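You operate a simulated robot arm through the tools that you are given. There is no shell and no other tool. Be economical: measure what you need, move in short steps, check, and stop when the job is done.

The job below is to be done with a simulated two-armed robot. You get a single attempt, and the scene is never put back.

Task
On the top of the blue table, fold the blue towel in half.

Only the result counts: the job must be done as asked and must still hold three seconds after the hand-in. Knocking over, shifting, dropping, spilling or breaking anything else fails it. Flat cloth is picked up by pressing the open fingertips on it (5 to 10 N) and closing them slowly along it; thin cloth reads only 2 to 8 mm in the jaws.

Robot
Two 6-joint arms with two-finger parallel grippers on one trunk, on a base that drives. Base frame: it is fixed to the floor where the robot stands at the start and does not move with it; the origin is under the middle of the robot, x ahead of it, y to its left, z up; the surface under the hand at the start is at about z = 74. Units: cm, degrees, N and s.
The left shoulder is at the start at [-9.6, 17.7, 78.1], the right one opposite. With the tool pointing down near the work surface each hand reaches from about 10 to 72 cm from the robot's upright axis, wherever it stands, measured 20 degrees to its own side. Places, roughly: top of the blue table [100, -10, 70]. Payload 1.57 kg a hand.
The tool frame of a hand sits at the grasp point between the pads (the TCP): z along the fingers, y along the line on which they close. The tips reach 3 cm beyond it. Largest opening 8 cm; finger width 1.7, thickness 1.2; the body of the gripper, 4 by 8.2 cm, starts 8 cm behind the TCP.
Orientation is that of the tool frame in the base frame, as [roll, pitch, yaw] about the fixed x, y, z axes, in that order (R = Rz(yaw) Ry(pitch) Rx(roll)). With the fingers straight down and closing along the base's y, the tool's x points along the base's -x, its y along +y and its z along -z.

Tools
- The arms move only by the tool drive_tool. It takes "left_moves", "right_moves" or both (then of equal length, played together; a hand with none holds still); each is one flat list of numbers, 7 for each row, row after row: the shift along the tool's x, y, z in units of 40 mm (1.0 is 40 mm), then the turn, a rotation vector about the tool's x, y, z in units of 8 degrees (1.0 is 8 degrees), then the gripper command, from -1 (shut) to 1 (fully open), values between in proportion. In form: [x, y, z, ax, ay, az, claw, x, y, z, ax, ay, az, claw, ...]. A call has 1 to 12 rows; each row shifts and turns the commanded pose from where the row before left it, along the tool's axes as they then stand. A call with a number of a shift or a turn outside -1 to 1 is refused whole. Each row takes 0.2 s and may step no farther than 5 cm and 8.6 degrees from the row before; otherwise, or with a gripper value out of range, the whole call is refused. Where a pose cannot be reached the arm comes as near as it can. A force on the tool above 40 N (or 10 N above the force at the start of the call, whichever is more), or a blocked arm, ends the call early, and 0.2 s more pass. The fingers move at their own pace (about 7.2 cm/s each) and stop on an object; they squeeze with about 42 N. The grip force told is the motor's: it shows also when the fingers shut on nothing. Time passes only in rows, and 0.2 s behind the last, so rows that do not move let the fingers close. The reply holds the time, the measured pose of the TCP, the force on the tool along the base axes, the opening and the grip force, in the units named above and with some noise, with the torque about the TCP (base axes, N m) and any sound that the robot's microphone picked up.
- Cameras (640 x 400 px; columns grow to the right, rows downward): "scene" is now at [2.63, -1.89, 149.04]; the picture's right is [-0.29, -0.96, 0.00], its down [-0.82, 0.24, -0.52] and it looks along [0.50, -0.15, -0.86] (base axes); focal length 269 px, centre (320, 200). "left" rides on the left gripper at [7.2, 0.7, -12.2] in its tool frame; the picture's right is [-0.09, 1.00, 0.00], its down [-0.84, -0.08, -0.54] and it looks along [-0.54, -0.05, 0.84] (tool axes); focal length 238 px, centre (320, 200). "right" rides on the right gripper at [7.2, -0.7, -12.2] in its tool frame; the picture's right is [0.09, 1.00, 0.00], its down [-0.84, 0.08, -0.54] and it looks along [-0.54, 0.05, 0.84] (tool axes); focal length 238 px, centre (320, 200).
- capture(camera): a new picture of that camera. It takes no simulated time.
- lift_body(by): slides the trunk up (or, below 0, down) by that many cm; the arms and the scene camera ride with it, the base frame stays. It gives what a move gives, with no picture.
- steer(legs): drives the robot by 1 to 6 legs, each [ahead, left, turn to the left] in cm, cm and degrees, along the robot's own axes; the way and the turn of a leg run together, so that a leg with both is an arc; at most 150 cm and 180 degrees a leg. The arms and the cameras ride along, it lands a little off, and it stops where it bumps. It gives what a move gives.
- turn_head(pan, tilt): turns the head with the scene camera to pan (to the left, within 143 degrees either way) and tilt (down, from -29 to 69), counted from straight ahead of the robot. It gives what a move gives.
- point_at(camera, pixels): for up to 12 pixels [column, row] of the newest picture of that camera ("zoom" is the newest enlarged one), the place [x, y, z] in the base frame of the surface seen there, good to about 0.3 cm. It takes no simulated time.
- inspect(camera, box): a new picture of the part [left, top, right, bottom] of that camera's present view, enlarged. It takes no simulated time.
- close_job(): hands the job in; it is judged then, once.

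Keep the steps short. Do not move on a guess: measure, check each grasp and each placing, and mend mistakes. In all there are 80 turns and 78 pictures (those below and enlarged ones count). Leave the grippers open and the arms clear of the work at the hand-in unless told otherwise, and finish with a single line.

The tools are called after "Emit:" by a JSON object that holds its "fn" and its "kwargs". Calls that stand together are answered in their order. drive_tool: Moves the arms, as the interface text tells. Its arguments: {"type":"object","properties":{"left_moves":{"type":"array","items":{"type":"number"}},"right_moves":{"type":"array","items":{"type":"number"}}},"required":[]} The other tools are called the same way: lift_body (by) slides the trunk up or down; steer (legs) drives the base; turn_head (pan, tilt) turns the head that bears the scene camera; capture (camera) takes a picture; point_at (camera, pixels) gives the place of the surface under pixels of a picture; inspect (camera, box) takes an enlarged picture of a part of a camera's view; close_job () hands the job in.

At the start:

```text
clock: 0.0
left_tool_pos: [36.75, 26.52, 88.32]
left_tool_rot: [-180.0, 0.0, -180.0]
left_ft_force: [0.6, 0.3, 0.4]
left_ft_torque: [-0.01, 0.01, -0.02]
left_gripper_width: 7.98
left_grip_force: 0.0
right_tool_pos: [57.99, -11.59, 88.89]
right_tool_rot: [-180.0, -0.1, -179.9]
right_ft_force: [-0.3, 0.8, 0.4]
right_ft_torque: [0.03, 0.03, 0.01]
right_gripper_width: 8.0
right_grip_force: 0.0
trunk travel left (down, up): [-22.5, 10.3]
robot x, y, heading: [-0.1, -0.11, 0.1]
head pan, tilt: [-16.6, 58.8]
```

scene: 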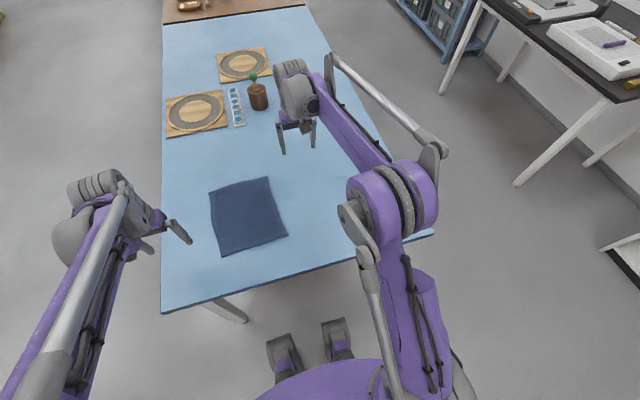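
right: 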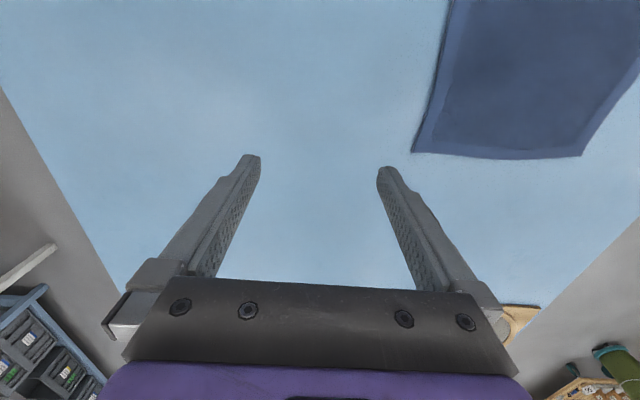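
left: 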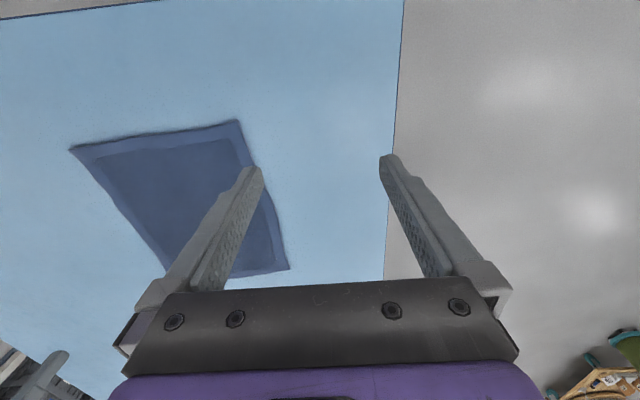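

The towel shows in the scene picture with corners near (209,193), (268,177), (287,236) and (221,256). I measure those, the table and the middle of the towel.

Emit:
{"fn": "point_at", "kwargs": {"camera": "scene", "pixels": [[210, 194], [267, 178], [286, 235], [222, 255], [247, 215], [300, 200], [180, 220], [163, 312], [162, 200], [433, 232], [258, 95], [237, 110]]}}

Emit:
{"fn": "inspect", "kwargs": {"camera": "scene", "box": [190, 160, 310, 270]}}

```text
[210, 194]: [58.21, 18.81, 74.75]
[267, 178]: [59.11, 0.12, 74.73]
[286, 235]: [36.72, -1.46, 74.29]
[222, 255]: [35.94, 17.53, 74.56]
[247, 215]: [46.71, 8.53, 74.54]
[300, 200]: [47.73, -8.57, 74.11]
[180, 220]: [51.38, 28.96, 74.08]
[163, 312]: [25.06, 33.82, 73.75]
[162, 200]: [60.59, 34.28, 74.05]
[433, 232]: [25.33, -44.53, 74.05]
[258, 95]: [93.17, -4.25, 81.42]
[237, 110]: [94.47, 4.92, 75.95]
```

```text
3.64 times, centred on (250, 215) of scene
```

zoom: 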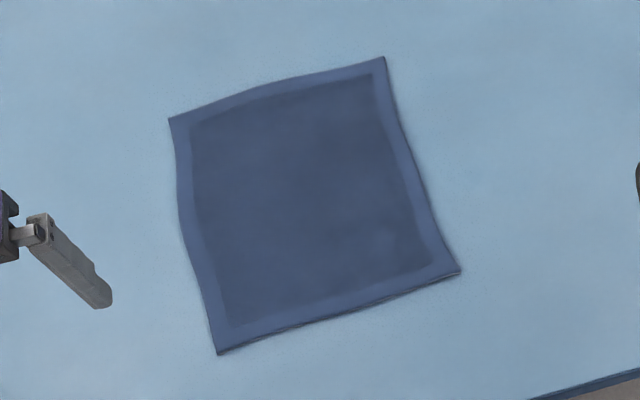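

The towel is about 22.5 cm (x) by 19 cm (y), lying at z≈74.6, with the table at 74.1. I'll fold the far edge (x≈59) onto the near edge (x≈36), one hand near each far corner. First I bring both hands above those corners with the fingers open about 3 cm.

Emit:
{"fn": "drive_tool", "kwargs": {"left_moves": [-0.86, -0.447, 0.263, 0, 0, 0, -0.25, -0.86, -0.447, 0.263, 0, 0, 0, -0.25, -0.86, -0.447, 0.263, 0, 0, 0, -0.25, -0.86, -0.447, 0.263, 0, 0, 0, -0.25, -0.86, -0.447, 0.263, 0, 0, 0, -0.25, -0.86, -0.447, 0.263, 0, 0, 0, -0.25, 0, 0, 0, 0, 0, 0, -0.25], "right_moves": [0, 0.608, 0.287, 0, 0, 0, -0.25, 0, 0.608, 0.287, 0, 0, 0, -0.25, 0, 0.608, 0.287, 0, 0, 0, -0.25, 0, 0.608, 0.287, 0, 0, 0, -0.25, 0, 0.608, 0.287, 0, 0, 0, -0.25, 0, 0.608, 0.287, 0, 0, 0, -0.25, 0, 0, 0, 0, 0, 0, -0.25]}}

Emit:
{"fn": "capture", "kwargs": {"camera": "left"}}

Emit:
{"fn": "capture", "kwargs": {"camera": "right"}}

```text
clock: 1.6
left_tool_pos: [57.25, 15.67, 82.03]
left_tool_rot: [180.0, 0.0, 179.9]
left_ft_force: [0.0, 0.2, -0.5]
left_ft_torque: [0.0, -0.03, 0.02]
left_gripper_width: 2.99
left_grip_force: 0.1
right_tool_pos: [57.98, 2.89, 81.89]
right_tool_rot: [-180.0, 0.0, -180.0]
right_ft_force: [-0.4, 0.1, -0.4]
right_ft_torque: [-0.02, -0.01, 0.03]
right_gripper_width: 3.0
right_grip_force: 0.0
trunk travel left (down, up): [-22.5, 10.3]
robot x, y, heading: [0.06, -0.2, 0.2]
head pan, tilt: [-16.6, 58.8]
```

```text
73 pictures are left
```

left: 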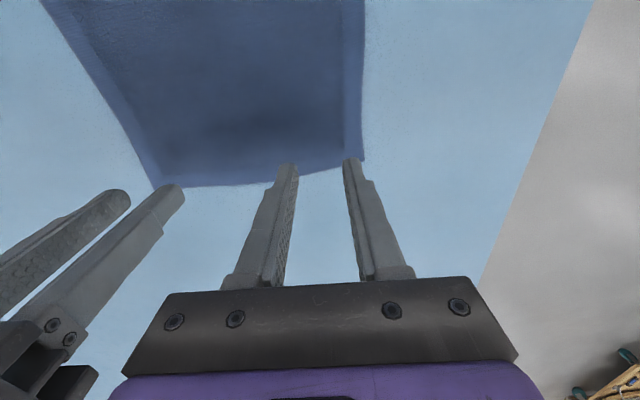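

```text
72 pictures are left
```

right: 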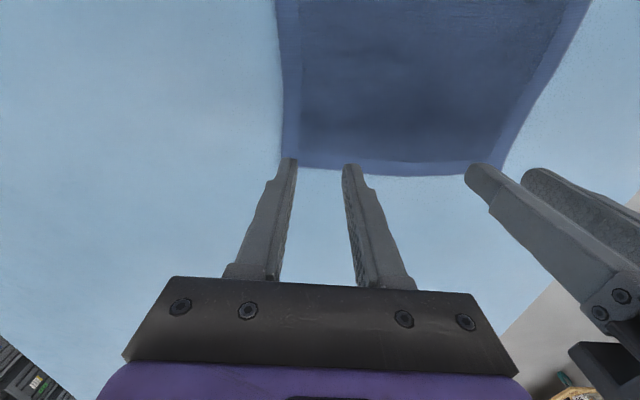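

In the left view the far edge runs around row 170–185, and in the right view around row 163–172. I measure it at the fingertips to set the grasp points.

Emit:
{"fn": "point_at", "kwargs": {"camera": "left", "pixels": [[362, 158], [320, 166], [310, 169], [240, 182], [160, 185], [362, 100], [320, 158]]}}

Emit:
{"fn": "point_at", "kwargs": {"camera": "right", "pixels": [[284, 155], [310, 164], [330, 167], [400, 173], [283, 100], [320, 155], [495, 165]]}}

```text
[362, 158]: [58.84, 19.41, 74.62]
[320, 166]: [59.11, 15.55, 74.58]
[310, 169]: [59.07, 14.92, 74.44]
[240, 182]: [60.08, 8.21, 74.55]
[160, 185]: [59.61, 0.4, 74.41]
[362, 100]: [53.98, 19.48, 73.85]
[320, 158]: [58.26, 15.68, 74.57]
```

```text
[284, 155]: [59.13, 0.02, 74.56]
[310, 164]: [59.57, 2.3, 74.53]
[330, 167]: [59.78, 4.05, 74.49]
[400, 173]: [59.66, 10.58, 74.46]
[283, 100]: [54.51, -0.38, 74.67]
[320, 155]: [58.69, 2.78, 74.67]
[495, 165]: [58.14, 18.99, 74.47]
```

The far edge is at x≈59.1 (left) and 59.6 (right). I shift the hands slightly so the 1.7 cm fingers lie just inside the edge, then go down to just above the cloth.

Emit:
{"fn": "drive_tool", "kwargs": {"left_moves": [-0.2, 0.1, 0, 0, 0, 0, -0.25, 0, 0, 0.49, 0, 0, 0, -0.25, 0, 0, 0.49, 0, 0, 0, -0.25, 0, 0, 0, 0, 0, 0, -0.25], "right_moves": [-0.125, -0.03, 0, 0, 0, 0, -0.25, 0, 0, 0.46, 0, 0, 0, -0.25, 0, 0, 0.46, 0, 0, 0, -0.25, 0, 0, 0, 0, 0, 0, -0.25]}}

```text
clock: 2.6
left_tool_pos: [58.19, 16.2, 78.03]
left_tool_rot: [179.9, 0.0, -179.9]
left_ft_force: [0.0, -0.1, 0.5]
left_ft_torque: [-0.01, 0.01, -0.01]
left_gripper_width: 3.0
left_grip_force: 0.1
right_tool_pos: [58.44, 2.84, 78.37]
right_tool_rot: [-180.0, 0.0, -179.9]
right_ft_force: [-0.3, 0.6, 0.4]
right_ft_torque: [0.01, -0.02, -0.02]
right_gripper_width: 2.97
right_grip_force: 0.0
trunk travel left (down, up): [-22.5, 10.3]
robot x, y, heading: [-0.02, 0.19, -0.1]
head pan, tilt: [-16.6, 58.8]
```

No contact is read yet. I lower the left by 0.6 cm and the right by 0.8 cm, to light contact.

Emit:
{"fn": "drive_tool", "kwargs": {"left_moves": [0, 0, 0.1, 0, 0, 0, -0.25, 0, 0, 0.05, 0, 0, 0, -0.25], "right_moves": [0, 0, 0.12, 0, 0, 0, -0.25, 0, 0, 0.08, 0, 0, 0, -0.25]}}

```text
clock: 3.2
left_tool_pos: [58.2, 16.15, 77.35]
left_tool_rot: [179.9, 0.1, 179.9]
left_ft_force: [0.6, 1.5, 1.9]
left_ft_torque: [0.03, -0.02, 0.02]
left_gripper_width: 2.96
left_grip_force: 0.0
right_tool_pos: [58.51, 2.8, 77.59]
right_tool_rot: [-180.0, 0.0, -180.0]
right_ft_force: [-0.2, -0.2, -0.1]
right_ft_torque: [0.01, 0.01, -0.01]
right_gripper_width: 3.01
right_grip_force: 0.0
trunk travel left (down, up): [-22.5, 10.3]
robot x, y, heading: [-0.03, 0.23, -0.0]
head pan, tilt: [-16.6, 58.8]
```

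Left just touches (1.9 N). I press a little more: left 1 mm, right 3 mm.

Emit:
{"fn": "drive_tool", "kwargs": {"left_moves": [0, 0, 0.025, 0, 0, 0, -0.25, 0, 0, 0, 0, 0, 0, -0.25], "right_moves": [0, 0, 0.05, 0, 0, 0, -0.25, 0, 0, 0.025, 0, 0, 0, -0.25]}}

```text
clock: 3.8
left_tool_pos: [58.07, 16.21, 77.44]
left_tool_rot: [-179.9, 0.0, -180.0]
left_ft_force: [-0.4, 1.2, 3.4]
left_ft_torque: [0.01, -0.02, 0.0]
left_gripper_width: 2.99
left_grip_force: 0.0
right_tool_pos: [58.47, 2.79, 77.43]
right_tool_rot: [180.0, 0.1, 179.9]
right_ft_force: [0.7, -0.7, 8.1]
right_ft_torque: [0.01, -0.04, 0.0]
right_gripper_width: 3.0
right_grip_force: 0.0
trunk travel left (down, up): [-22.5, 10.3]
robot x, y, heading: [-0.12, 0.03, 0.1]
head pan, tilt: [-16.6, 58.8]
```

Right is at 8 N and left at 3.4 N. I press the left 1.5 mm further.

Emit:
{"fn": "drive_tool", "kwargs": {"left_moves": [0, 0, 0.037, 0, 0, 0, -0.25, 0, 0, 0, 0, 0, 0, -0.25]}}

```text
clock: 4.4
left_tool_pos: [58.14, 16.19, 77.33]
left_tool_rot: [-179.9, 0.2, 180.0]
left_ft_force: [-0.2, 2.1, 14.7]
left_ft_torque: [0.0, -0.01, 0.0]
left_gripper_width: 3.0
left_grip_force: 0.1
right_tool_pos: [58.45, 2.82, 77.37]
right_tool_rot: [179.9, 0.1, -180.0]
right_ft_force: [2.1, -0.6, 7.0]
right_ft_torque: [-0.02, -0.08, 0.01]
right_gripper_width: 3.0
right_grip_force: 0.1
trunk travel left (down, up): [-22.5, 10.3]
robot x, y, heading: [-0.18, 0.24, -0.1]
head pan, tilt: [-16.6, 58.8]
```

The left is a bit hard at 14.7 N, so I ease it by 0.7 mm. Then I close both grippers slowly along the cloth.

Emit:
{"fn": "drive_tool", "kwargs": {"left_moves": [0, 0, -0.016, 0, 0, 0, -0.25, 0, 0, 0, 0, 0, 0, -0.32, 0, 0, 0, 0, 0, 0, -0.39, 0, 0, 0, 0, 0, 0, -0.46, 0, 0, 0, 0, 0, 0, -0.53, 0, 0, 0, 0, 0, 0, -0.6, 0, 0, 0, 0, 0, 0, -0.67, 0, 0, 0, 0, 0, 0, -0.74, 0, 0, 0, 0, 0, 0, -0.81, 0, 0, 0, 0, 0, 0, -0.88, 0, 0, 0, 0, 0, 0, -1, 0, 0, 0, 0, 0, 0, -1], "right_moves": [0, 0, 0, 0, 0, 0, -0.25, 0, 0, 0, 0, 0, 0, -0.32, 0, 0, 0, 0, 0, 0, -0.39, 0, 0, 0, 0, 0, 0, -0.46, 0, 0, 0, 0, 0, 0, -0.53, 0, 0, 0, 0, 0, 0, -0.6, 0, 0, 0, 0, 0, 0, -0.67, 0, 0, 0, 0, 0, 0, -0.74, 0, 0, 0, 0, 0, 0, -0.81, 0, 0, 0, 0, 0, 0, -0.88, 0, 0, 0, 0, 0, 0, -1, 0, 0, 0, 0, 0, 0, -1]}}

Emit:
{"fn": "capture", "kwargs": {"camera": "left"}}

Emit:
{"fn": "capture", "kwargs": {"camera": "right"}}

```text
clock: 7.0
left_tool_pos: [58.16, 15.96, 77.28]
left_tool_rot: [-179.8, 0.1, 179.9]
left_ft_force: [2.3, -16.8, 9.6]
left_ft_torque: [-0.57, -0.01, 0.06]
left_gripper_width: 0.41
left_grip_force: 24.6
right_tool_pos: [58.49, 2.89, 77.2]
right_tool_rot: [179.9, 0.0, -179.9]
right_ft_force: [-1.7, 16.6, 7.0]
right_ft_torque: [0.53, 0.01, 0.05]
right_gripper_width: 0.4
right_grip_force: 25.1
trunk travel left (down, up): [-22.5, 10.3]
robot x, y, heading: [-0.17, -0.06, -0.1]
head pan, tilt: [-16.6, 58.8]
```

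```text
71 pictures are left
```

left: 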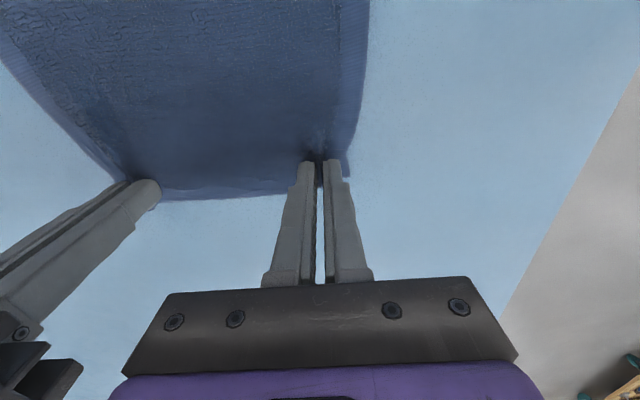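

```text
70 pictures are left
```

right: 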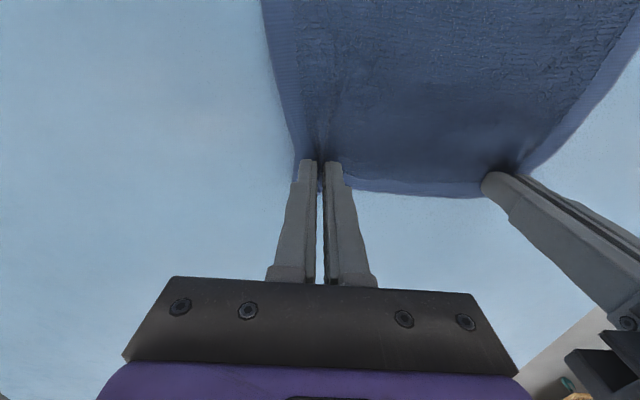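

Both jaws hold 4 mm of cloth, and it pulls taut between the hands (about 17 N each way). I move the hands a little toward each other while lifting 3 cm to check the grip.

Emit:
{"fn": "drive_tool", "kwargs": {"left_moves": [0, -0.06, 0.0, 0, 0, 0, -1, 0, -0.06, -0.2, 0, 0, 0, -1, 0.1, 0, -0.3, 0, 0, 0, -1, 0.1, 0, -0.3, 0, 0, 0, -1], "right_moves": [0, 0.06, 0.0, 0, 0, 0, -1, 0, 0.06, -0.2, 0, 0, 0, -1, 0.1, 0, -0.3, 0, 0, 0, -1, 0.1, 0, -0.3, 0, 0, 0, -1]}}

Emit:
{"fn": "capture", "kwargs": {"camera": "scene"}}

Emit:
{"fn": "capture", "kwargs": {"camera": "left"}}

```text
clock: 8.0
left_tool_pos: [57.41, 15.79, 80.52]
left_tool_rot: [180.0, 0.0, 180.0]
left_ft_force: [0.4, -4.4, -0.2]
left_ft_torque: [-0.09, 0.01, -0.02]
left_gripper_width: 0.38
left_grip_force: 24.5
right_tool_pos: [57.73, 3.33, 80.49]
right_tool_rot: [-179.9, 0.0, -180.0]
right_ft_force: [-0.8, 3.2, 0.5]
right_ft_torque: [0.09, 0.01, -0.01]
right_gripper_width: 0.33
right_grip_force: 24.4
trunk travel left (down, up): [-22.5, 10.3]
robot x, y, heading: [-0.51, -0.23, 0.1]
head pan, tilt: [-16.6, 58.8]
```

```text
69 pictures are left
```

scene: 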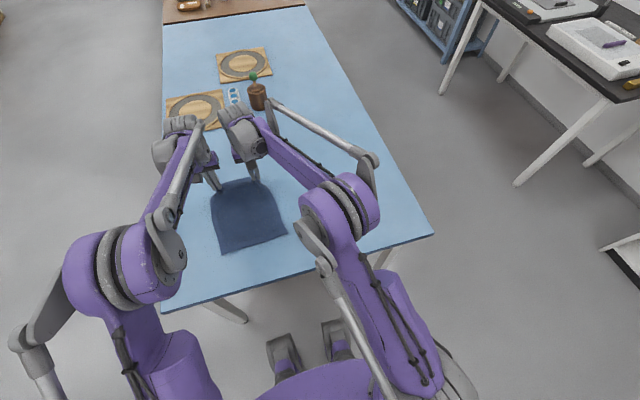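

```text
68 pictures are left
```

left: 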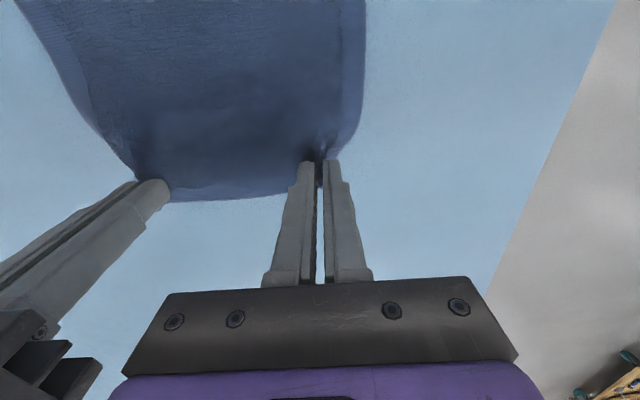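

Both corners are up and held. I bring both hands along a slow arc toward the robot, first to the top of the arc over the fold line (x≈48).

Emit:
{"fn": "drive_tool", "kwargs": {"left_moves": [0.228, -0.024, -0.32, 0, 0, 0, -1, 0.3, -0.024, -0.325, 0, 0, 0, -1, 0.35, -0.024, -0.3, 0, 0, 0, -1, 0.4, -0.024, -0.25, 0, 0, 0, -1, 0.425, -0.024, -0.175, 0, 0, 0, -1, 0.4, -0.024, -0.075, 0, 0, 0, -1], "right_moves": [0.228, -0.024, -0.32, 0, 0, 0, -1, 0.3, -0.024, -0.325, 0, 0, 0, -1, 0.35, -0.024, -0.3, 0, 0, 0, -1, 0.4, -0.024, -0.25, 0, 0, 0, -1, 0.425, -0.024, -0.175, 0, 0, 0, -1, 0.4, -0.024, -0.075, 0, 0, 0, -1]}}

Emit:
{"fn": "capture", "kwargs": {"camera": "scene"}}

Emit:
{"fn": "capture", "kwargs": {"camera": "left"}}

```text
clock: 9.4
left_tool_pos: [48.95, 15.18, 86.03]
left_tool_rot: [179.9, 0.0, 180.0]
left_ft_force: [-0.1, -3.1, 0.8]
left_ft_torque: [-0.04, 0.01, -0.05]
left_gripper_width: 0.38
left_grip_force: 24.4
right_tool_pos: [49.31, 2.67, 86.38]
right_tool_rot: [179.9, 0.0, 180.0]
right_ft_force: [0.0, 3.5, 0.6]
right_ft_torque: [0.05, 0.0, -0.03]
right_gripper_width: 0.33
right_grip_force: 24.6
trunk travel left (down, up): [-22.5, 10.3]
robot x, y, heading: [-0.07, -0.22, 0.0]
head pan, tilt: [-16.6, 58.8]
```

```text
67 pictures are left
```

scene: 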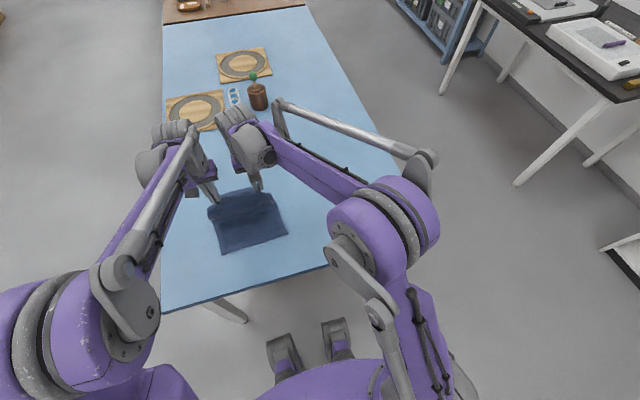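

```text
66 pictures are left
```

left: 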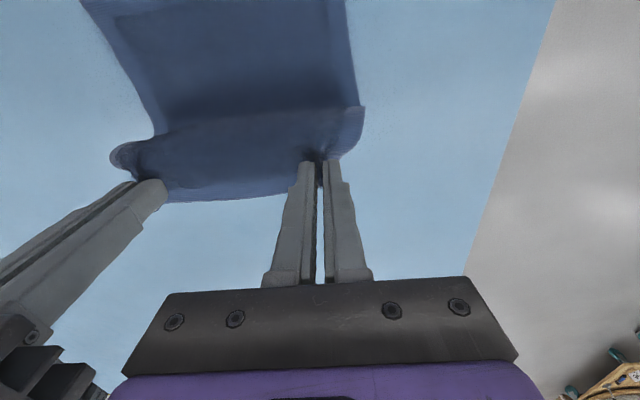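

The fold is forming well, with the near half still flat in place. I continue down the other side of the arc, stopping about 3 cm above for a check.

Emit:
{"fn": "drive_tool", "kwargs": {"left_moves": [0.425, -0.022, 0, 0, 0, 0, -1, 0.45, -0.022, 0.075, 0, 0, 0, -1, 0.425, -0.022, 0.15, 0, 0, 0, -1, 0.4, -0.022, 0.25, 0, 0, 0, -1, 0.35, -0.022, 0.325, 0, 0, 0, -1, 0.3, -0.022, 0.4, 0, 0, 0, -1], "right_moves": [0.425, -0.022, 0, 0, 0, 0, -1, 0.45, -0.022, 0.075, 0, 0, 0, -1, 0.425, -0.022, 0.15, 0, 0, 0, -1, 0.4, -0.022, 0.25, 0, 0, 0, -1, 0.35, -0.022, 0.325, 0, 0, 0, -1, 0.3, -0.022, 0.4, 0, 0, 0, -1]}}

Emit:
{"fn": "capture", "kwargs": {"camera": "scene"}}

Emit:
{"fn": "capture", "kwargs": {"camera": "left"}}

Emit:
{"fn": "capture", "kwargs": {"camera": "right"}}

```text
clock: 10.8
left_tool_pos: [39.7, 14.46, 81.5]
left_tool_rot: [-179.9, 0.0, -179.9]
left_ft_force: [-0.2, -0.6, -0.6]
left_ft_torque: [-0.04, 0.0, -0.03]
left_gripper_width: 0.38
left_grip_force: 25.1
right_tool_pos: [39.68, 2.24, 81.47]
right_tool_rot: [-180.0, 0.0, -180.0]
right_ft_force: [-0.1, 1.3, -0.7]
right_ft_torque: [0.0, 0.01, -0.06]
right_gripper_width: 0.37
right_grip_force: 24.0
trunk travel left (down, up): [-22.5, 10.3]
robot x, y, heading: [-0.08, 0.23, 0.1]
head pan, tilt: [-16.6, 58.8]
```

```text
65 pictures are left
```

scene: 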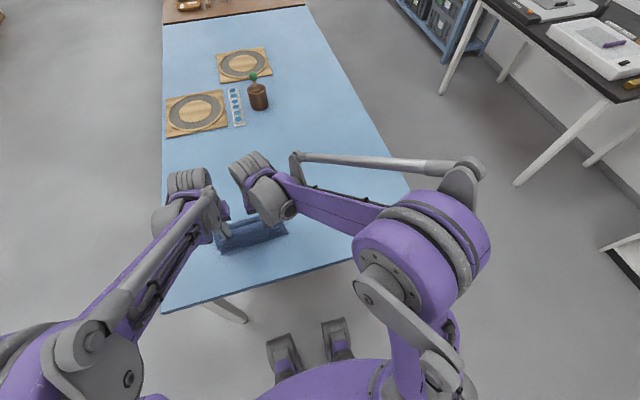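

```text
64 pictures are left
```

left: 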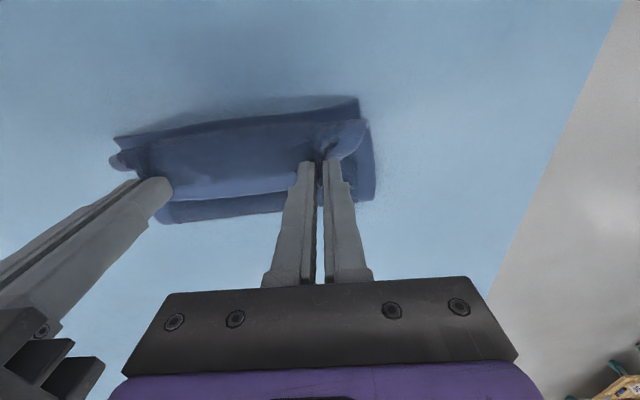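

```text
63 pictures are left
```

right: 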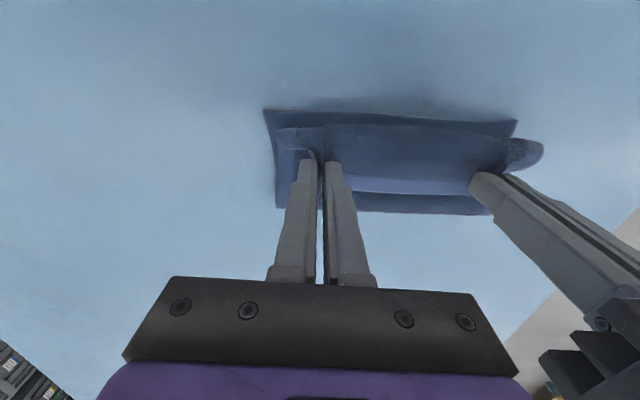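

The fold is well aligned. I measure the bottom layer's near edge, at rows 100–135 in the left view and 110–122 in the right view, and its far fold.

Emit:
{"fn": "point_at", "kwargs": {"camera": "left", "pixels": [[355, 103], [118, 137], [240, 115], [371, 195], [200, 218], [357, 125], [113, 160]]}}

Emit:
{"fn": "point_at", "kwargs": {"camera": "right", "pixels": [[267, 113], [515, 123], [279, 205], [420, 210], [285, 132], [540, 150]]}}

```text
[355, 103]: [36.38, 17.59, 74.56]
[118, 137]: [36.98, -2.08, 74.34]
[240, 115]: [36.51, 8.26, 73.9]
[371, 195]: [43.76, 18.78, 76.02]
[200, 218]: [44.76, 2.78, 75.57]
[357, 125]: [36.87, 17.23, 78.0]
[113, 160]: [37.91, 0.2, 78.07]
```

```text
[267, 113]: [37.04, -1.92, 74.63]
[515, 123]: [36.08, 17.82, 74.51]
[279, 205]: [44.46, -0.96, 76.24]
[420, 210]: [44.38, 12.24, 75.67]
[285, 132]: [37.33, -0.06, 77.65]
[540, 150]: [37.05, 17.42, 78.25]
```

The bottom near edge sits at x≈36.4 (left) to 37.0 (right), and the upper layer lines up, with its right corner about 1.5 cm short in y. I lay it down to TCP z≈78 at x≈37.6 and 38.2, spreading the right hand about 0.9 cm outward.

Emit:
{"fn": "drive_tool", "kwargs": {"left_moves": [0.13, 0, 0.2, 0, 0, 0, -1, 0.13, 0.015, 0.22, 0, 0, 0, -1, 0.13, 0.015, 0.22, 0, 0, 0, -1, 0.13, 0, 0.22, 0, 0, 0, -1], "right_moves": [0.09, -0.05, 0.2, 0, 0, 0, -1, 0.09, -0.06, 0.22, 0, 0, 0, -1, 0.09, -0.06, 0.22, 0, 0, 0, -1, 0.09, -0.05, 0.22, 0, 0, 0, -1]}}

Emit:
{"fn": "capture", "kwargs": {"camera": "left"}}

Emit:
{"fn": "capture", "kwargs": {"camera": "right"}}

```text
clock: 11.8
left_tool_pos: [37.55, 14.59, 78.14]
left_tool_rot: [-179.7, 0.1, 180.0]
left_ft_force: [3.6, -19.0, 3.8]
left_ft_torque: [-0.6, -0.09, 0.06]
left_gripper_width: 0.41
left_grip_force: 25.0
right_tool_pos: [38.44, 1.51, 78.09]
right_tool_rot: [179.9, -0.1, -179.9]
right_ft_force: [-1.5, 20.4, 5.2]
right_ft_torque: [0.64, 0.01, 0.05]
right_gripper_width: 0.39
right_grip_force: 24.9
trunk travel left (down, up): [-22.5, 10.3]
robot x, y, heading: [0.11, 0.52, -0.3]
head pan, tilt: [-16.6, 58.8]
```

```text
62 pictures are left
```

left: 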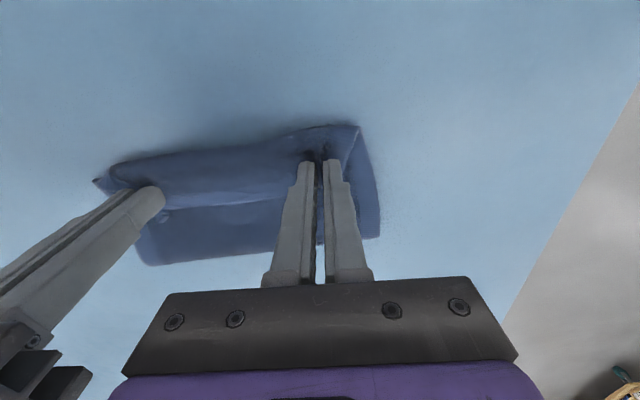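

```text
61 pictures are left
```

right: 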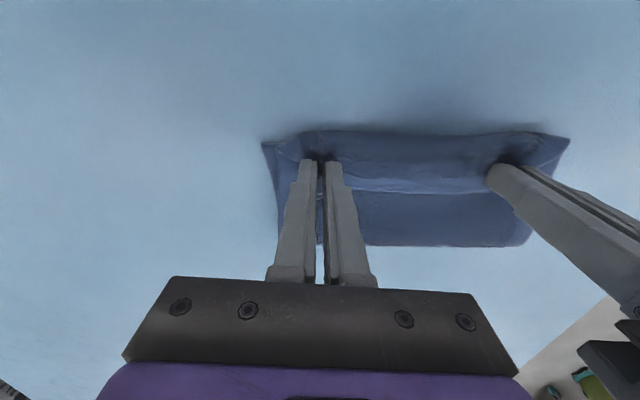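

Laid down, but taut at 20 N across. I ease both hands 2 mm inward, then open slowly to 3 cm so the fingers spread the pinched cloth flat again.

Emit:
{"fn": "drive_tool", "kwargs": {"left_moves": [0, -0.05, 0, 0, 0, 0, -1, 0, 0, 0, 0, 0, 0, -0.85, 0, 0, 0, 0, 0, 0, -0.75, 0, 0, 0, 0, 0, 0, -0.65, 0, 0, 0, 0, 0, 0, -0.55, 0, 0, 0, 0, 0, 0, -0.45, 0, 0, 0, 0, 0, 0, -0.35, 0, 0, 0, 0, 0, 0, -0.25], "right_moves": [0, 0.05, 0, 0, 0, 0, -1, 0, 0, 0, 0, 0, 0, -0.85, 0, 0, 0, 0, 0, 0, -0.75, 0, 0, 0, 0, 0, 0, -0.65, 0, 0, 0, 0, 0, 0, -0.55, 0, 0, 0, 0, 0, 0, -0.45, 0, 0, 0, 0, 0, 0, -0.35, 0, 0, 0, 0, 0, 0, -0.25]}}

Emit:
{"fn": "capture", "kwargs": {"camera": "left"}}

Emit:
{"fn": "capture", "kwargs": {"camera": "right"}}

```text
clock: 13.6
left_tool_pos: [37.38, 14.58, 78.11]
left_tool_rot: [-179.9, -0.1, 179.9]
left_ft_force: [-0.2, -0.2, 2.7]
left_ft_torque: [0.0, -0.02, 0.04]
left_gripper_width: 2.74
left_grip_force: 0.2
right_tool_pos: [38.42, 1.48, 78.02]
right_tool_rot: [-180.0, 0.0, 180.0]
right_ft_force: [1.0, -0.9, 3.0]
right_ft_torque: [-0.01, -0.01, 0.01]
right_gripper_width: 2.8
right_grip_force: 0.0
trunk travel left (down, up): [-22.5, 10.3]
robot x, y, heading: [-0.23, 0.1, 0.1]
head pan, tilt: [-16.6, 58.8]
```

```text
60 pictures are left
```

left: 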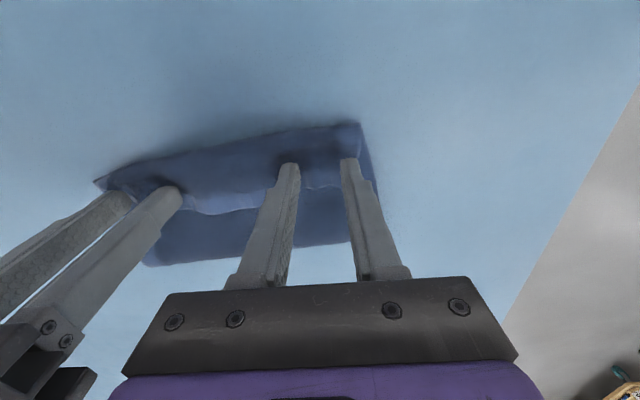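

```text
59 pictures are left
```

right: 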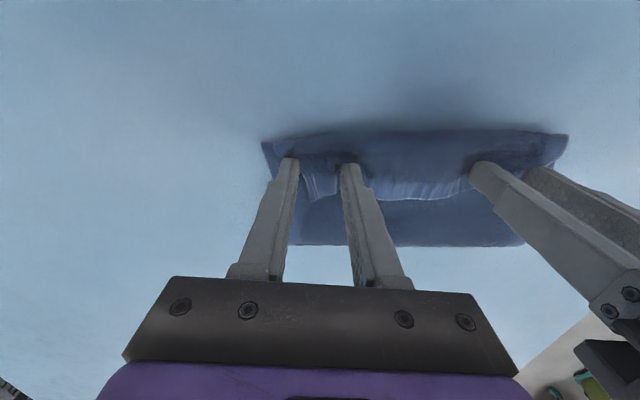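

The cloth is released. I lift straight up, gently at first.

Emit:
{"fn": "drive_tool", "kwargs": {"left_moves": [0, 0, -0.2, 0, 0, 0, -0.25, 0, 0, -0.3, 0, 0, 0, -0.25, 0, 0, -0.8, 0, 0, 0, 0, 0, 0, -0.8, 0, 0, 0, 1, 0, 0.8, -0.5, 0, 0, 0, 1, 0, 0.9, -0.2, 0, 0, 0, 1, 0, 0.9, 0, 0, 0, 0, 1, 0, 0.9, 0, 0, 0, 0, 1], "right_moves": [0, 0, -0.2, 0, 0, 0, -0.25, 0, 0, -0.3, 0, 0, 0, -0.25, 0, 0, -0.8, 0, 0, 0, 0, 0, 0, -0.8, 0, 0, 0, 1, 0, -0.8, -0.5, 0, 0, 0, 1, 0, -0.9, -0.2, 0, 0, 0, 1, 0, -0.9, 0, 0, 0, 0, 1, 0, -0.9, 0, 0, 0, 0, 1]}}

Emit:
{"fn": "inspect", "kwargs": {"camera": "scene", "box": [190, 160, 310, 270]}}

Emit:
{"fn": "capture", "kwargs": {"camera": "right"}}

```text
clock: 15.4
left_tool_pos: [37.38, 28.6, 89.12]
left_tool_rot: [-180.0, 0.0, 180.0]
left_ft_force: [0.3, 0.0, 0.7]
left_ft_torque: [0.02, 0.02, -0.03]
left_gripper_width: 7.99
left_grip_force: 0.0
right_tool_pos: [38.36, -12.54, 89.47]
right_tool_rot: [-180.0, 0.0, 180.0]
right_ft_force: [-0.2, 0.2, 0.3]
right_ft_torque: [0.03, 0.04, -0.02]
right_gripper_width: 8.01
right_grip_force: 0.1
trunk travel left (down, up): [-22.5, 10.3]
robot x, y, heading: [-0.05, 0.35, 0.1]
head pan, tilt: [-16.6, 58.8]
```

```text
3.64 times, centred on (250, 215) of scene
```

zoom: 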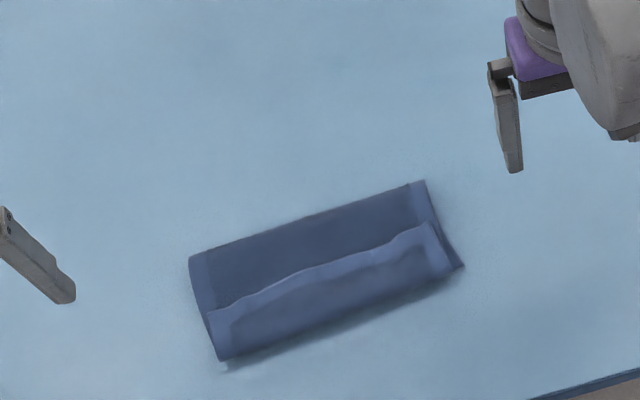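

```text
57 pictures are left
```

right: 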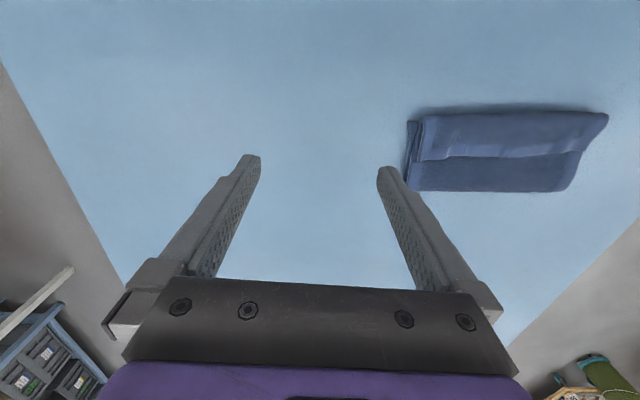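

The middle of the folded towel shows a light border strip, which may be the free edge curled back. I measure heights across it and look closer.

Emit:
{"fn": "point_at", "kwargs": {"camera": "zoom", "pixels": [[192, 257], [424, 182], [462, 266], [222, 360], [300, 245], [315, 260], [325, 275], [330, 290], [340, 310], [345, 323], [207, 309], [430, 225]]}}

Emit:
{"fn": "inspect", "kwargs": {"camera": "right", "box": [390, 90, 630, 210]}}

Emit:
{"fn": "inspect", "kwargs": {"camera": "scene", "box": [215, 185, 285, 235]}}

```text
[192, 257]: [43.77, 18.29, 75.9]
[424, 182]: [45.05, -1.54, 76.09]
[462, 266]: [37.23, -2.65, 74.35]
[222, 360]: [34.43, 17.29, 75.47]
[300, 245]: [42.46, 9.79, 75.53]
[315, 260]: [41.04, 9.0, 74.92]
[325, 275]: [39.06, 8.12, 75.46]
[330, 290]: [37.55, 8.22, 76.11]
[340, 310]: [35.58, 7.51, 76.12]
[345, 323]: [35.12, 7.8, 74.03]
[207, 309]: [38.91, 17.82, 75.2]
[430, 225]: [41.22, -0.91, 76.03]
```

```text
2.67 times, centred on (510, 150) of right
```

zoom: 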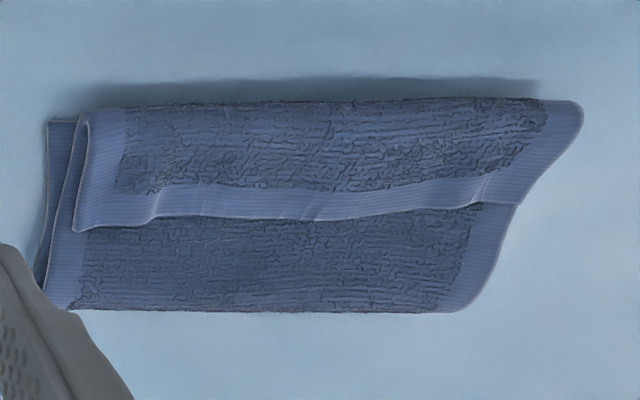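

```text
8.00 times, centred on (250, 210) of scene
```

zoom: 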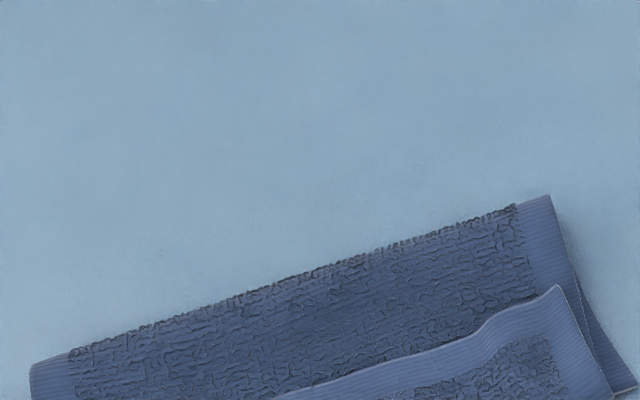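

The towel's free edge flopped back on top: layers run from the fold at x≈44.5, to x≈35, and back to about x≈40. That isn't a clean half fold, so I need to lift the free edge again and turn the hands as it goes over, so the edge points toward me when laid. First I test in free air how far the hands can tilt with fingers pointing back to the robot.

Emit:
{"fn": "drive_tool", "kwargs": {"left_moves": [0, 0, 0, 0, 1, 0, 1, 0, 0, 0, 0, 1, 0, 1, 0, 0, 0, 0, 1, 0, 1, 0, 0, 0, 0, 1, 0, 1, 0, 0, 0, 0, 1, 0, 1, 0, 0, 0, 0, 1, 0, 1, 0, 0, 0, 0, 1, 0, 1, 0, 0, 0, 0, 1, 0, 1], "right_moves": [0, 0, 0, 0, 1, 0, 1, 0, 0, 0, 0, 1, 0, 1, 0, 0, 0, 0, 1, 0, 1, 0, 0, 0, 0, 1, 0, 1, 0, 0, 0, 0, 1, 0, 1, 0, 0, 0, 0, 1, 0, 1, 0, 0, 0, 0, 1, 0, 1, 0, 0, 0, 0, 1, 0, 1]}}

Emit:
{"fn": "capture", "kwargs": {"camera": "scene"}}

```text
clock: 17.2
left_tool_pos: [37.44, 28.43, 89.18]
left_tool_rot: [179.9, -35.5, -179.9]
left_ft_force: [0.7, -0.5, 1.1]
left_ft_torque: [0.03, 0.01, -0.01]
left_gripper_width: 8.0
left_grip_force: 0.0
left hand out of reach, approached as far as the arm can: row 5, 6, 7, 8
right_tool_pos: [38.44, -12.37, 89.14]
right_tool_rot: [179.9, -35.2, -180.0]
right_ft_force: [0.1, 0.5, -0.4]
right_ft_torque: [-0.01, 0.03, 0.01]
right_gripper_width: 8.01
right_grip_force: 0.1
right hand out of reach, approached as far as the arm can: row 5, 6, 7, 8
trunk travel left (down, up): [-22.5, 10.3]
robot x, y, heading: [-0.07, 0.05, 0.2]
head pan, tilt: [-16.6, 58.8]
```

```text
54 pictures are left
```

scene: 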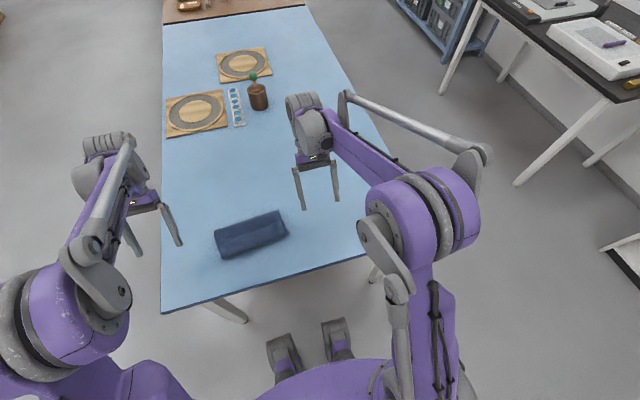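

The tilt stops at about 35° toward the robot. Tilting the other way should have more room, so I'll grasp with fingers tilted forward and lay down tilted back. I rotate the hands to a forward tilt.

Emit:
{"fn": "drive_tool", "kwargs": {"left_moves": [0, 0, 0, 0, -1, 0, 0, 0, 0, 0, 0, -1, 0, 0, 0, 0, 0, 0, -1, 0, 0, 0, 0, 0, 0, -1, 0, 0, 0, 0, 0, 0, -1, 0, 0, 0, 0, 0, 0, -1, 0, 0, 0, 0, 0, 0, -1, 0, 0, 0, 0, 0, 0, -1, 0, 0, 0, 0, 0, 0, -1, 0, 0, 0, 0, 0, 0, -1, 0, 0], "right_moves": [0, 0, 0, 0, -1, 0, 0, 0, 0, 0, 0, -1, 0, 0, 0, 0, 0, 0, -1, 0, 0, 0, 0, 0, 0, -1, 0, 0, 0, 0, 0, 0, -1, 0, 0, 0, 0, 0, 0, -1, 0, 0, 0, 0, 0, 0, -1, 0, 0, 0, 0, 0, 0, -1, 0, 0, 0, 0, 0, 0, -1, 0, 0, 0, 0, 0, 0, -1, 0, 0]}}

Emit:
{"fn": "inspect", "kwargs": {"camera": "scene", "box": [200, 200, 300, 265]}}

```text
clock: 19.4
left_tool_pos: [37.42, 28.38, 89.23]
left_tool_rot: [179.8, 44.6, 179.9]
left_ft_force: [0.3, -0.5, 0.1]
left_ft_torque: [-0.03, -0.01, 0.01]
left_gripper_width: 4.01
left_grip_force: 0.1
right_tool_pos: [38.36, -12.52, 89.3]
right_tool_rot: [180.0, 45.0, 179.9]
right_ft_force: [0.4, -0.1, 0.2]
right_ft_torque: [-0.03, 0.0, 0.02]
right_gripper_width: 4.0
right_grip_force: 0.0
trunk travel left (down, up): [-22.5, 10.3]
robot x, y, heading: [0.03, 0.04, 0.2]
head pan, tilt: [-16.6, 58.8]
```

```text
6.15 times, centred on (250, 232) of scene
```

zoom: 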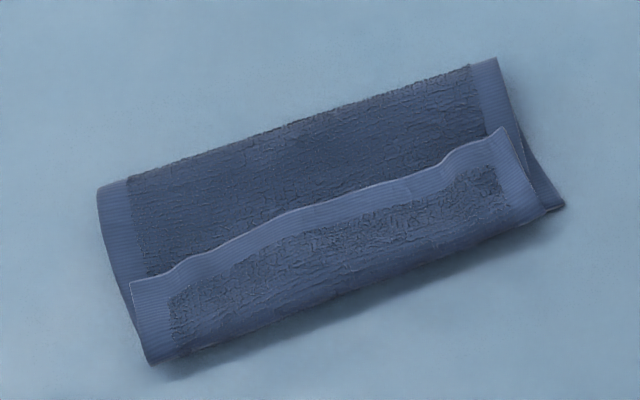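

The view is clear: the free edge with its light border lies on top. I measure it and the flap behind it.

Emit:
{"fn": "point_at", "kwargs": {"camera": "zoom", "pixels": [[133, 283], [165, 275], [200, 263], [300, 215], [440, 170], [485, 145], [503, 133], [165, 355], [545, 210], [110, 200], [485, 68], [180, 285]]}}

```text
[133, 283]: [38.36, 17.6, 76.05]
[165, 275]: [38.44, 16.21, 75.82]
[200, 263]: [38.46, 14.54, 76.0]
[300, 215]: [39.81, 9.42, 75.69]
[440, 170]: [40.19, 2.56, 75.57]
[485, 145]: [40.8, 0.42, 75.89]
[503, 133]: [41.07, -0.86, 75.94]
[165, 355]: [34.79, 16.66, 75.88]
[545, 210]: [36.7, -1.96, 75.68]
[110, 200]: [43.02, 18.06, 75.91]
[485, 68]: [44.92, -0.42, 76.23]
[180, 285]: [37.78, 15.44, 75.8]
```

Left free-edge corner is at (38.4,17.6), right at (41.1,−0.9), with the surface at z≈75.9. I reduce the tilt to about 29° so the pads grip better, and bring both hands 2 cm above the edge with the jaws at 3 cm.

Emit:
{"fn": "drive_tool", "kwargs": {"left_moves": [0, 0, 0, 0, 1, 0, -0.25, 0, 0, 0, 0, 1, 0, -0.25, 0.288, -0.806, 0.427, 0, 0, 0, -0.25, 0.288, -0.806, 0.427, 0, 0, 0, -0.25, 0.288, -0.806, 0.427, 0, 0, 0, -0.25, 0.288, -0.806, 0.427, 0, 0, 0, -0.25, 0, 0, 0, 0, 0, 0, -0.25], "right_moves": [0, 0, 0, 0, 1, 0, -0.25, 0, 0, 0, 0, 1, 0, -0.25, 0.239, 0.906, 0.461, 0, 0, 0, -0.25, 0.239, 0.906, 0.461, 0, 0, 0, -0.25, 0.239, 0.906, 0.461, 0, 0, 0, -0.25, 0.239, 0.906, 0.461, 0, 0, 0, -0.25, 0, 0, 0, 0, 0, 0, -0.25]}}

Emit:
{"fn": "capture", "kwargs": {"camera": "left"}}

Emit:
{"fn": "capture", "kwargs": {"camera": "right"}}

```text
clock: 21.0
left_tool_pos: [36.55, 15.51, 81.1]
left_tool_rot: [179.8, 28.5, 180.0]
left_ft_force: [-0.1, 0.8, -0.6]
left_ft_torque: [0.02, 0.01, 0.01]
left_gripper_width: 2.99
left_grip_force: 0.1
right_tool_pos: [38.59, 1.86, 80.83]
right_tool_rot: [179.9, 28.8, 179.9]
right_ft_force: [0.2, 0.4, -0.8]
right_ft_torque: [0.01, 0.04, -0.02]
right_gripper_width: 3.0
right_grip_force: 0.1
trunk travel left (down, up): [-22.5, 10.3]
robot x, y, heading: [0.13, 0.1, -0.1]
head pan, tilt: [-16.6, 58.8]
```

```text
52 pictures are left
```

left: 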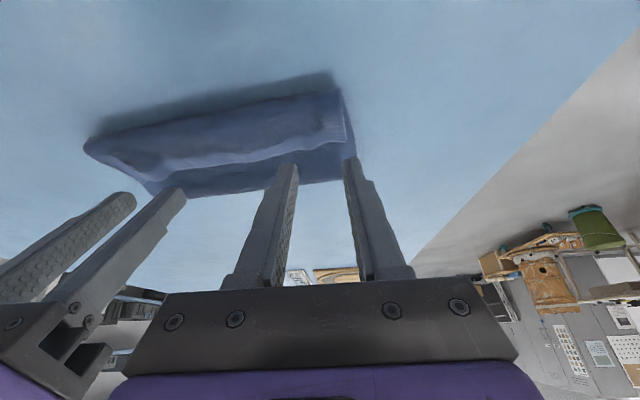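

```text
51 pictures are left
```

right: 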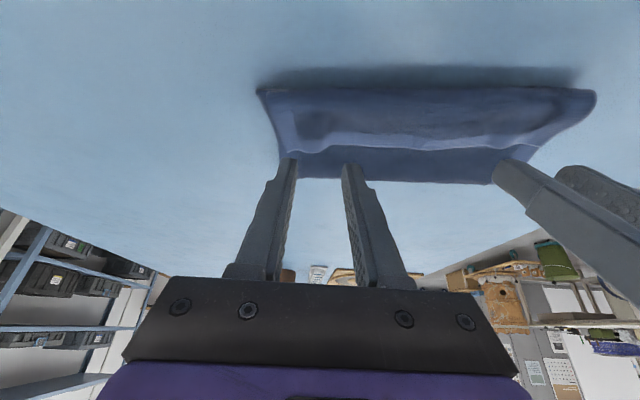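

I lower vertically to just above the cloth: left by 1.7 cm, right by 1.5 cm.

Emit:
{"fn": "drive_tool", "kwargs": {"left_moves": [0.103, 0, 0.186, 0, 0, 0, -0.25, 0.103, 0, 0.186, 0, 0, 0, -0.25], "right_moves": [0.091, 0, 0.164, 0, 0, 0, -0.25, 0.091, 0, 0.164, 0, 0, 0, -0.25]}}

Emit:
{"fn": "inspect", "kwargs": {"camera": "left", "box": [60, 70, 420, 290]}}

Emit:
{"fn": "inspect", "kwargs": {"camera": "right", "box": [220, 70, 580, 290]}}

```text
clock: 21.6
left_tool_pos: [36.71, 15.66, 79.32]
left_tool_rot: [179.9, 28.3, 180.0]
left_ft_force: [0.2, 0.0, 0.3]
left_ft_torque: [-0.02, 0.0, -0.01]
left_gripper_width: 2.98
left_grip_force: 0.0
right_tool_pos: [38.69, 1.95, 79.44]
right_tool_rot: [-180.0, 28.7, 179.8]
right_ft_force: [-0.2, -0.2, 0.5]
right_ft_torque: [0.02, -0.01, -0.02]
right_gripper_width: 3.0
right_grip_force: 0.0
trunk travel left (down, up): [-22.5, 10.3]
robot x, y, heading: [-0.21, 0.07, 0.1]
head pan, tilt: [-16.6, 58.8]
```

```text
1.78 times, centred on (240, 180) of left
```

zoom: 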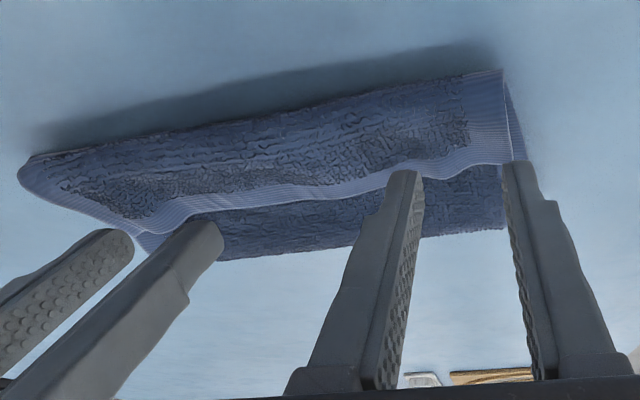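

```text
1.78 times, centred on (400, 180) of right
```

zoom: 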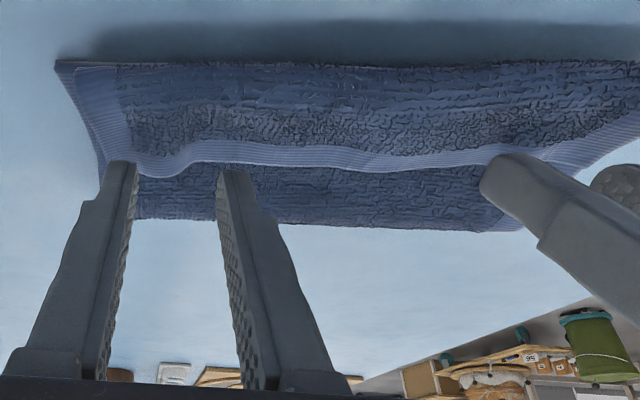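

The fingertips sit right at the free edge. I measure the edge between the right fingers in this zoom to see how far to move in.

Emit:
{"fn": "point_at", "kwargs": {"camera": "zoom", "pixels": [[150, 173], [180, 168], [205, 160], [260, 160], [180, 155], [125, 164], [235, 170], [480, 168], [110, 120], [82, 75]]}}

Emit:
{"fn": "point_at", "kwargs": {"camera": "left", "pixels": [[308, 166], [335, 161], [345, 160], [280, 170], [320, 155], [288, 167], [353, 160]]}}

```text
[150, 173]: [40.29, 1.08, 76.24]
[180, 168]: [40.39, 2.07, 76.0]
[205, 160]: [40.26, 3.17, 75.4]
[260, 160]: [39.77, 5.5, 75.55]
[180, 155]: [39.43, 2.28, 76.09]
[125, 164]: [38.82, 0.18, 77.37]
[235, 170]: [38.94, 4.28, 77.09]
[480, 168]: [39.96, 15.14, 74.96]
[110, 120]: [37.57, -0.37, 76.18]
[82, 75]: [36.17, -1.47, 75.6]
```

```text
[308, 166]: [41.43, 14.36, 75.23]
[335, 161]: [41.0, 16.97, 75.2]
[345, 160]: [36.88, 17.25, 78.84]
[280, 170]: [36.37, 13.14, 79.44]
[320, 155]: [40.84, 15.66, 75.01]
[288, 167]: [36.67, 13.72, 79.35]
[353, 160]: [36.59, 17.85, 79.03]
```

Contact will be about 1 cm inside the edge, but the outer fingers are too near the side borders. I shift left 1.0 cm and right 0.5 cm inward, then lower 4 mm.

Emit:
{"fn": "drive_tool", "kwargs": {"left_moves": [0, -0.26, 0, 0, 0, 0, -0.25, 0.05, 0, 0.088, 0, 0, 0, -0.25, 0, 0, 0, 0, 0, 0, -0.25], "right_moves": [0, 0.12, 0, 0, 0, 0, -0.25, 0.06, 0, 0.11, 0, 0, 0, -0.25, 0, 0, 0, 0, 0, 0, -0.25]}}

```text
clock: 22.4
left_tool_pos: [36.64, 14.53, 78.86]
left_tool_rot: [179.9, 28.5, 179.9]
left_ft_force: [0.9, 0.8, 1.0]
left_ft_torque: [0.02, 0.04, 0.01]
left_gripper_width: 2.99
left_grip_force: 0.1
right_tool_pos: [38.59, 2.38, 78.98]
right_tool_rot: [180.0, 28.8, 179.9]
right_ft_force: [-0.4, 0.7, -0.3]
right_ft_torque: [-0.01, -0.02, 0.02]
right_gripper_width: 3.01
right_grip_force: 0.0
trunk travel left (down, up): [-22.5, 10.3]
robot x, y, heading: [0.15, -0.55, -0.1]
head pan, tilt: [-16.6, 58.8]
```

Barely touching. I lower 3 mm more.

Emit:
{"fn": "drive_tool", "kwargs": {"left_moves": [0.036, 0, 0.066, 0, 0, 0, -0.25, 0, 0, 0, 0, 0, 0, -0.25], "right_moves": [0.042, 0, 0.077, 0, 0, 0, -0.25, 0, 0, 0, 0, 0, 0, -0.25]}}

```text
clock: 23.0
left_tool_pos: [36.64, 14.52, 78.52]
left_tool_rot: [179.9, 28.4, 180.0]
left_ft_force: [-0.2, 0.4, -0.1]
left_ft_torque: [0.0, 0.02, 0.0]
left_gripper_width: 3.02
left_grip_force: 0.2
right_tool_pos: [38.66, 2.61, 78.62]
right_tool_rot: [179.9, 28.8, 179.9]
right_ft_force: [1.0, -0.5, 0.1]
right_ft_torque: [-0.05, -0.02, -0.02]
right_gripper_width: 3.0
right_grip_force: 0.1
trunk travel left (down, up): [-22.5, 10.3]
robot x, y, heading: [0.33, 0.07, -0.1]
head pan, tilt: [-16.6, 58.8]
```

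Still no real force because the stack is puffy. Another 3 mm.

Emit:
{"fn": "drive_tool", "kwargs": {"left_moves": [0.036, 0, 0.066, 0, 0, 0, -0.25, 0, 0, 0, 0, 0, 0, -0.25], "right_moves": [0.036, 0, 0.066, 0, 0, 0, -0.25, 0, 0, 0, 0, 0, 0, -0.25]}}

Emit:
{"fn": "inspect", "kwargs": {"camera": "right", "box": [220, 70, 580, 290]}}

Emit:
{"fn": "inspect", "kwargs": {"camera": "left", "box": [60, 70, 420, 290]}}

```text
clock: 23.6
left_tool_pos: [36.62, 14.54, 78.3]
left_tool_rot: [179.9, 28.4, 179.9]
left_ft_force: [0.1, 0.5, 0.6]
left_ft_torque: [-0.01, -0.02, 0.0]
left_gripper_width: 3.01
left_grip_force: 0.0
right_tool_pos: [38.7, 2.58, 78.31]
right_tool_rot: [180.0, 28.9, 179.9]
right_ft_force: [0.0, -0.2, 0.9]
right_ft_torque: [0.0, 0.02, 0.01]
right_gripper_width: 3.01
right_grip_force: 0.0
trunk travel left (down, up): [-22.5, 10.3]
robot x, y, heading: [0.2, 0.08, -0.1]
head pan, tilt: [-16.6, 58.8]
```

```text
1.78 times, centred on (400, 180) of right
```

zoom: 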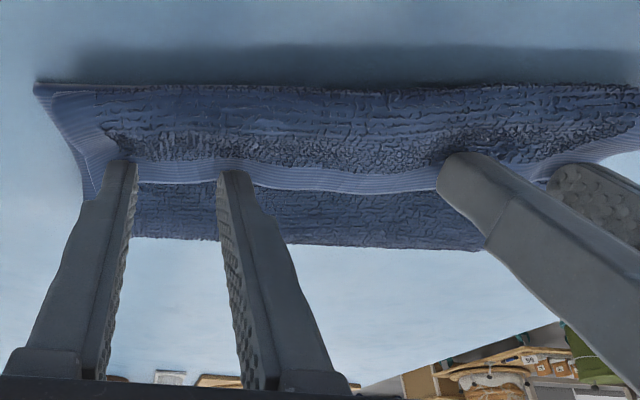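

```text
1.78 times, centred on (240, 180) of left
```

zoom: 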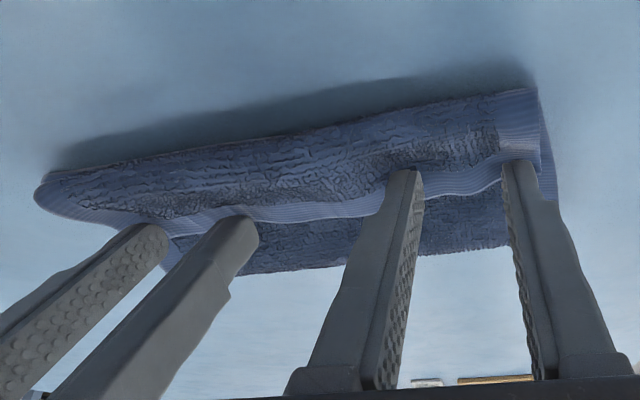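

The fingertips now rest about 1 cm inside the edge. I press on in 2 mm steps.

Emit:
{"fn": "drive_tool", "kwargs": {"left_moves": [0.024, 0, 0.044, 0, 0, 0, -0.25, 0, 0, 0, 0, 0, 0, -0.25], "right_moves": [0.024, 0, 0.044, 0, 0, 0, -0.25, 0, 0, 0, 0, 0, 0, -0.25]}}

```text
clock: 24.2
left_tool_pos: [36.62, 14.54, 78.09]
left_tool_rot: [179.9, 28.3, 179.9]
left_ft_force: [0.3, -0.1, 1.4]
left_ft_torque: [0.02, -0.02, 0.03]
left_gripper_width: 2.97
left_grip_force: 0.0
right_tool_pos: [38.55, 2.58, 78.01]
right_tool_rot: [179.8, 28.7, 179.9]
right_ft_force: [0.6, 0.6, 0.6]
right_ft_torque: [-0.01, -0.03, 0.03]
right_gripper_width: 2.98
right_grip_force: 0.0
trunk travel left (down, up): [-22.5, 10.3]
robot x, y, heading: [-0.05, -0.11, 0.2]
head pan, tilt: [-16.6, 58.8]
```

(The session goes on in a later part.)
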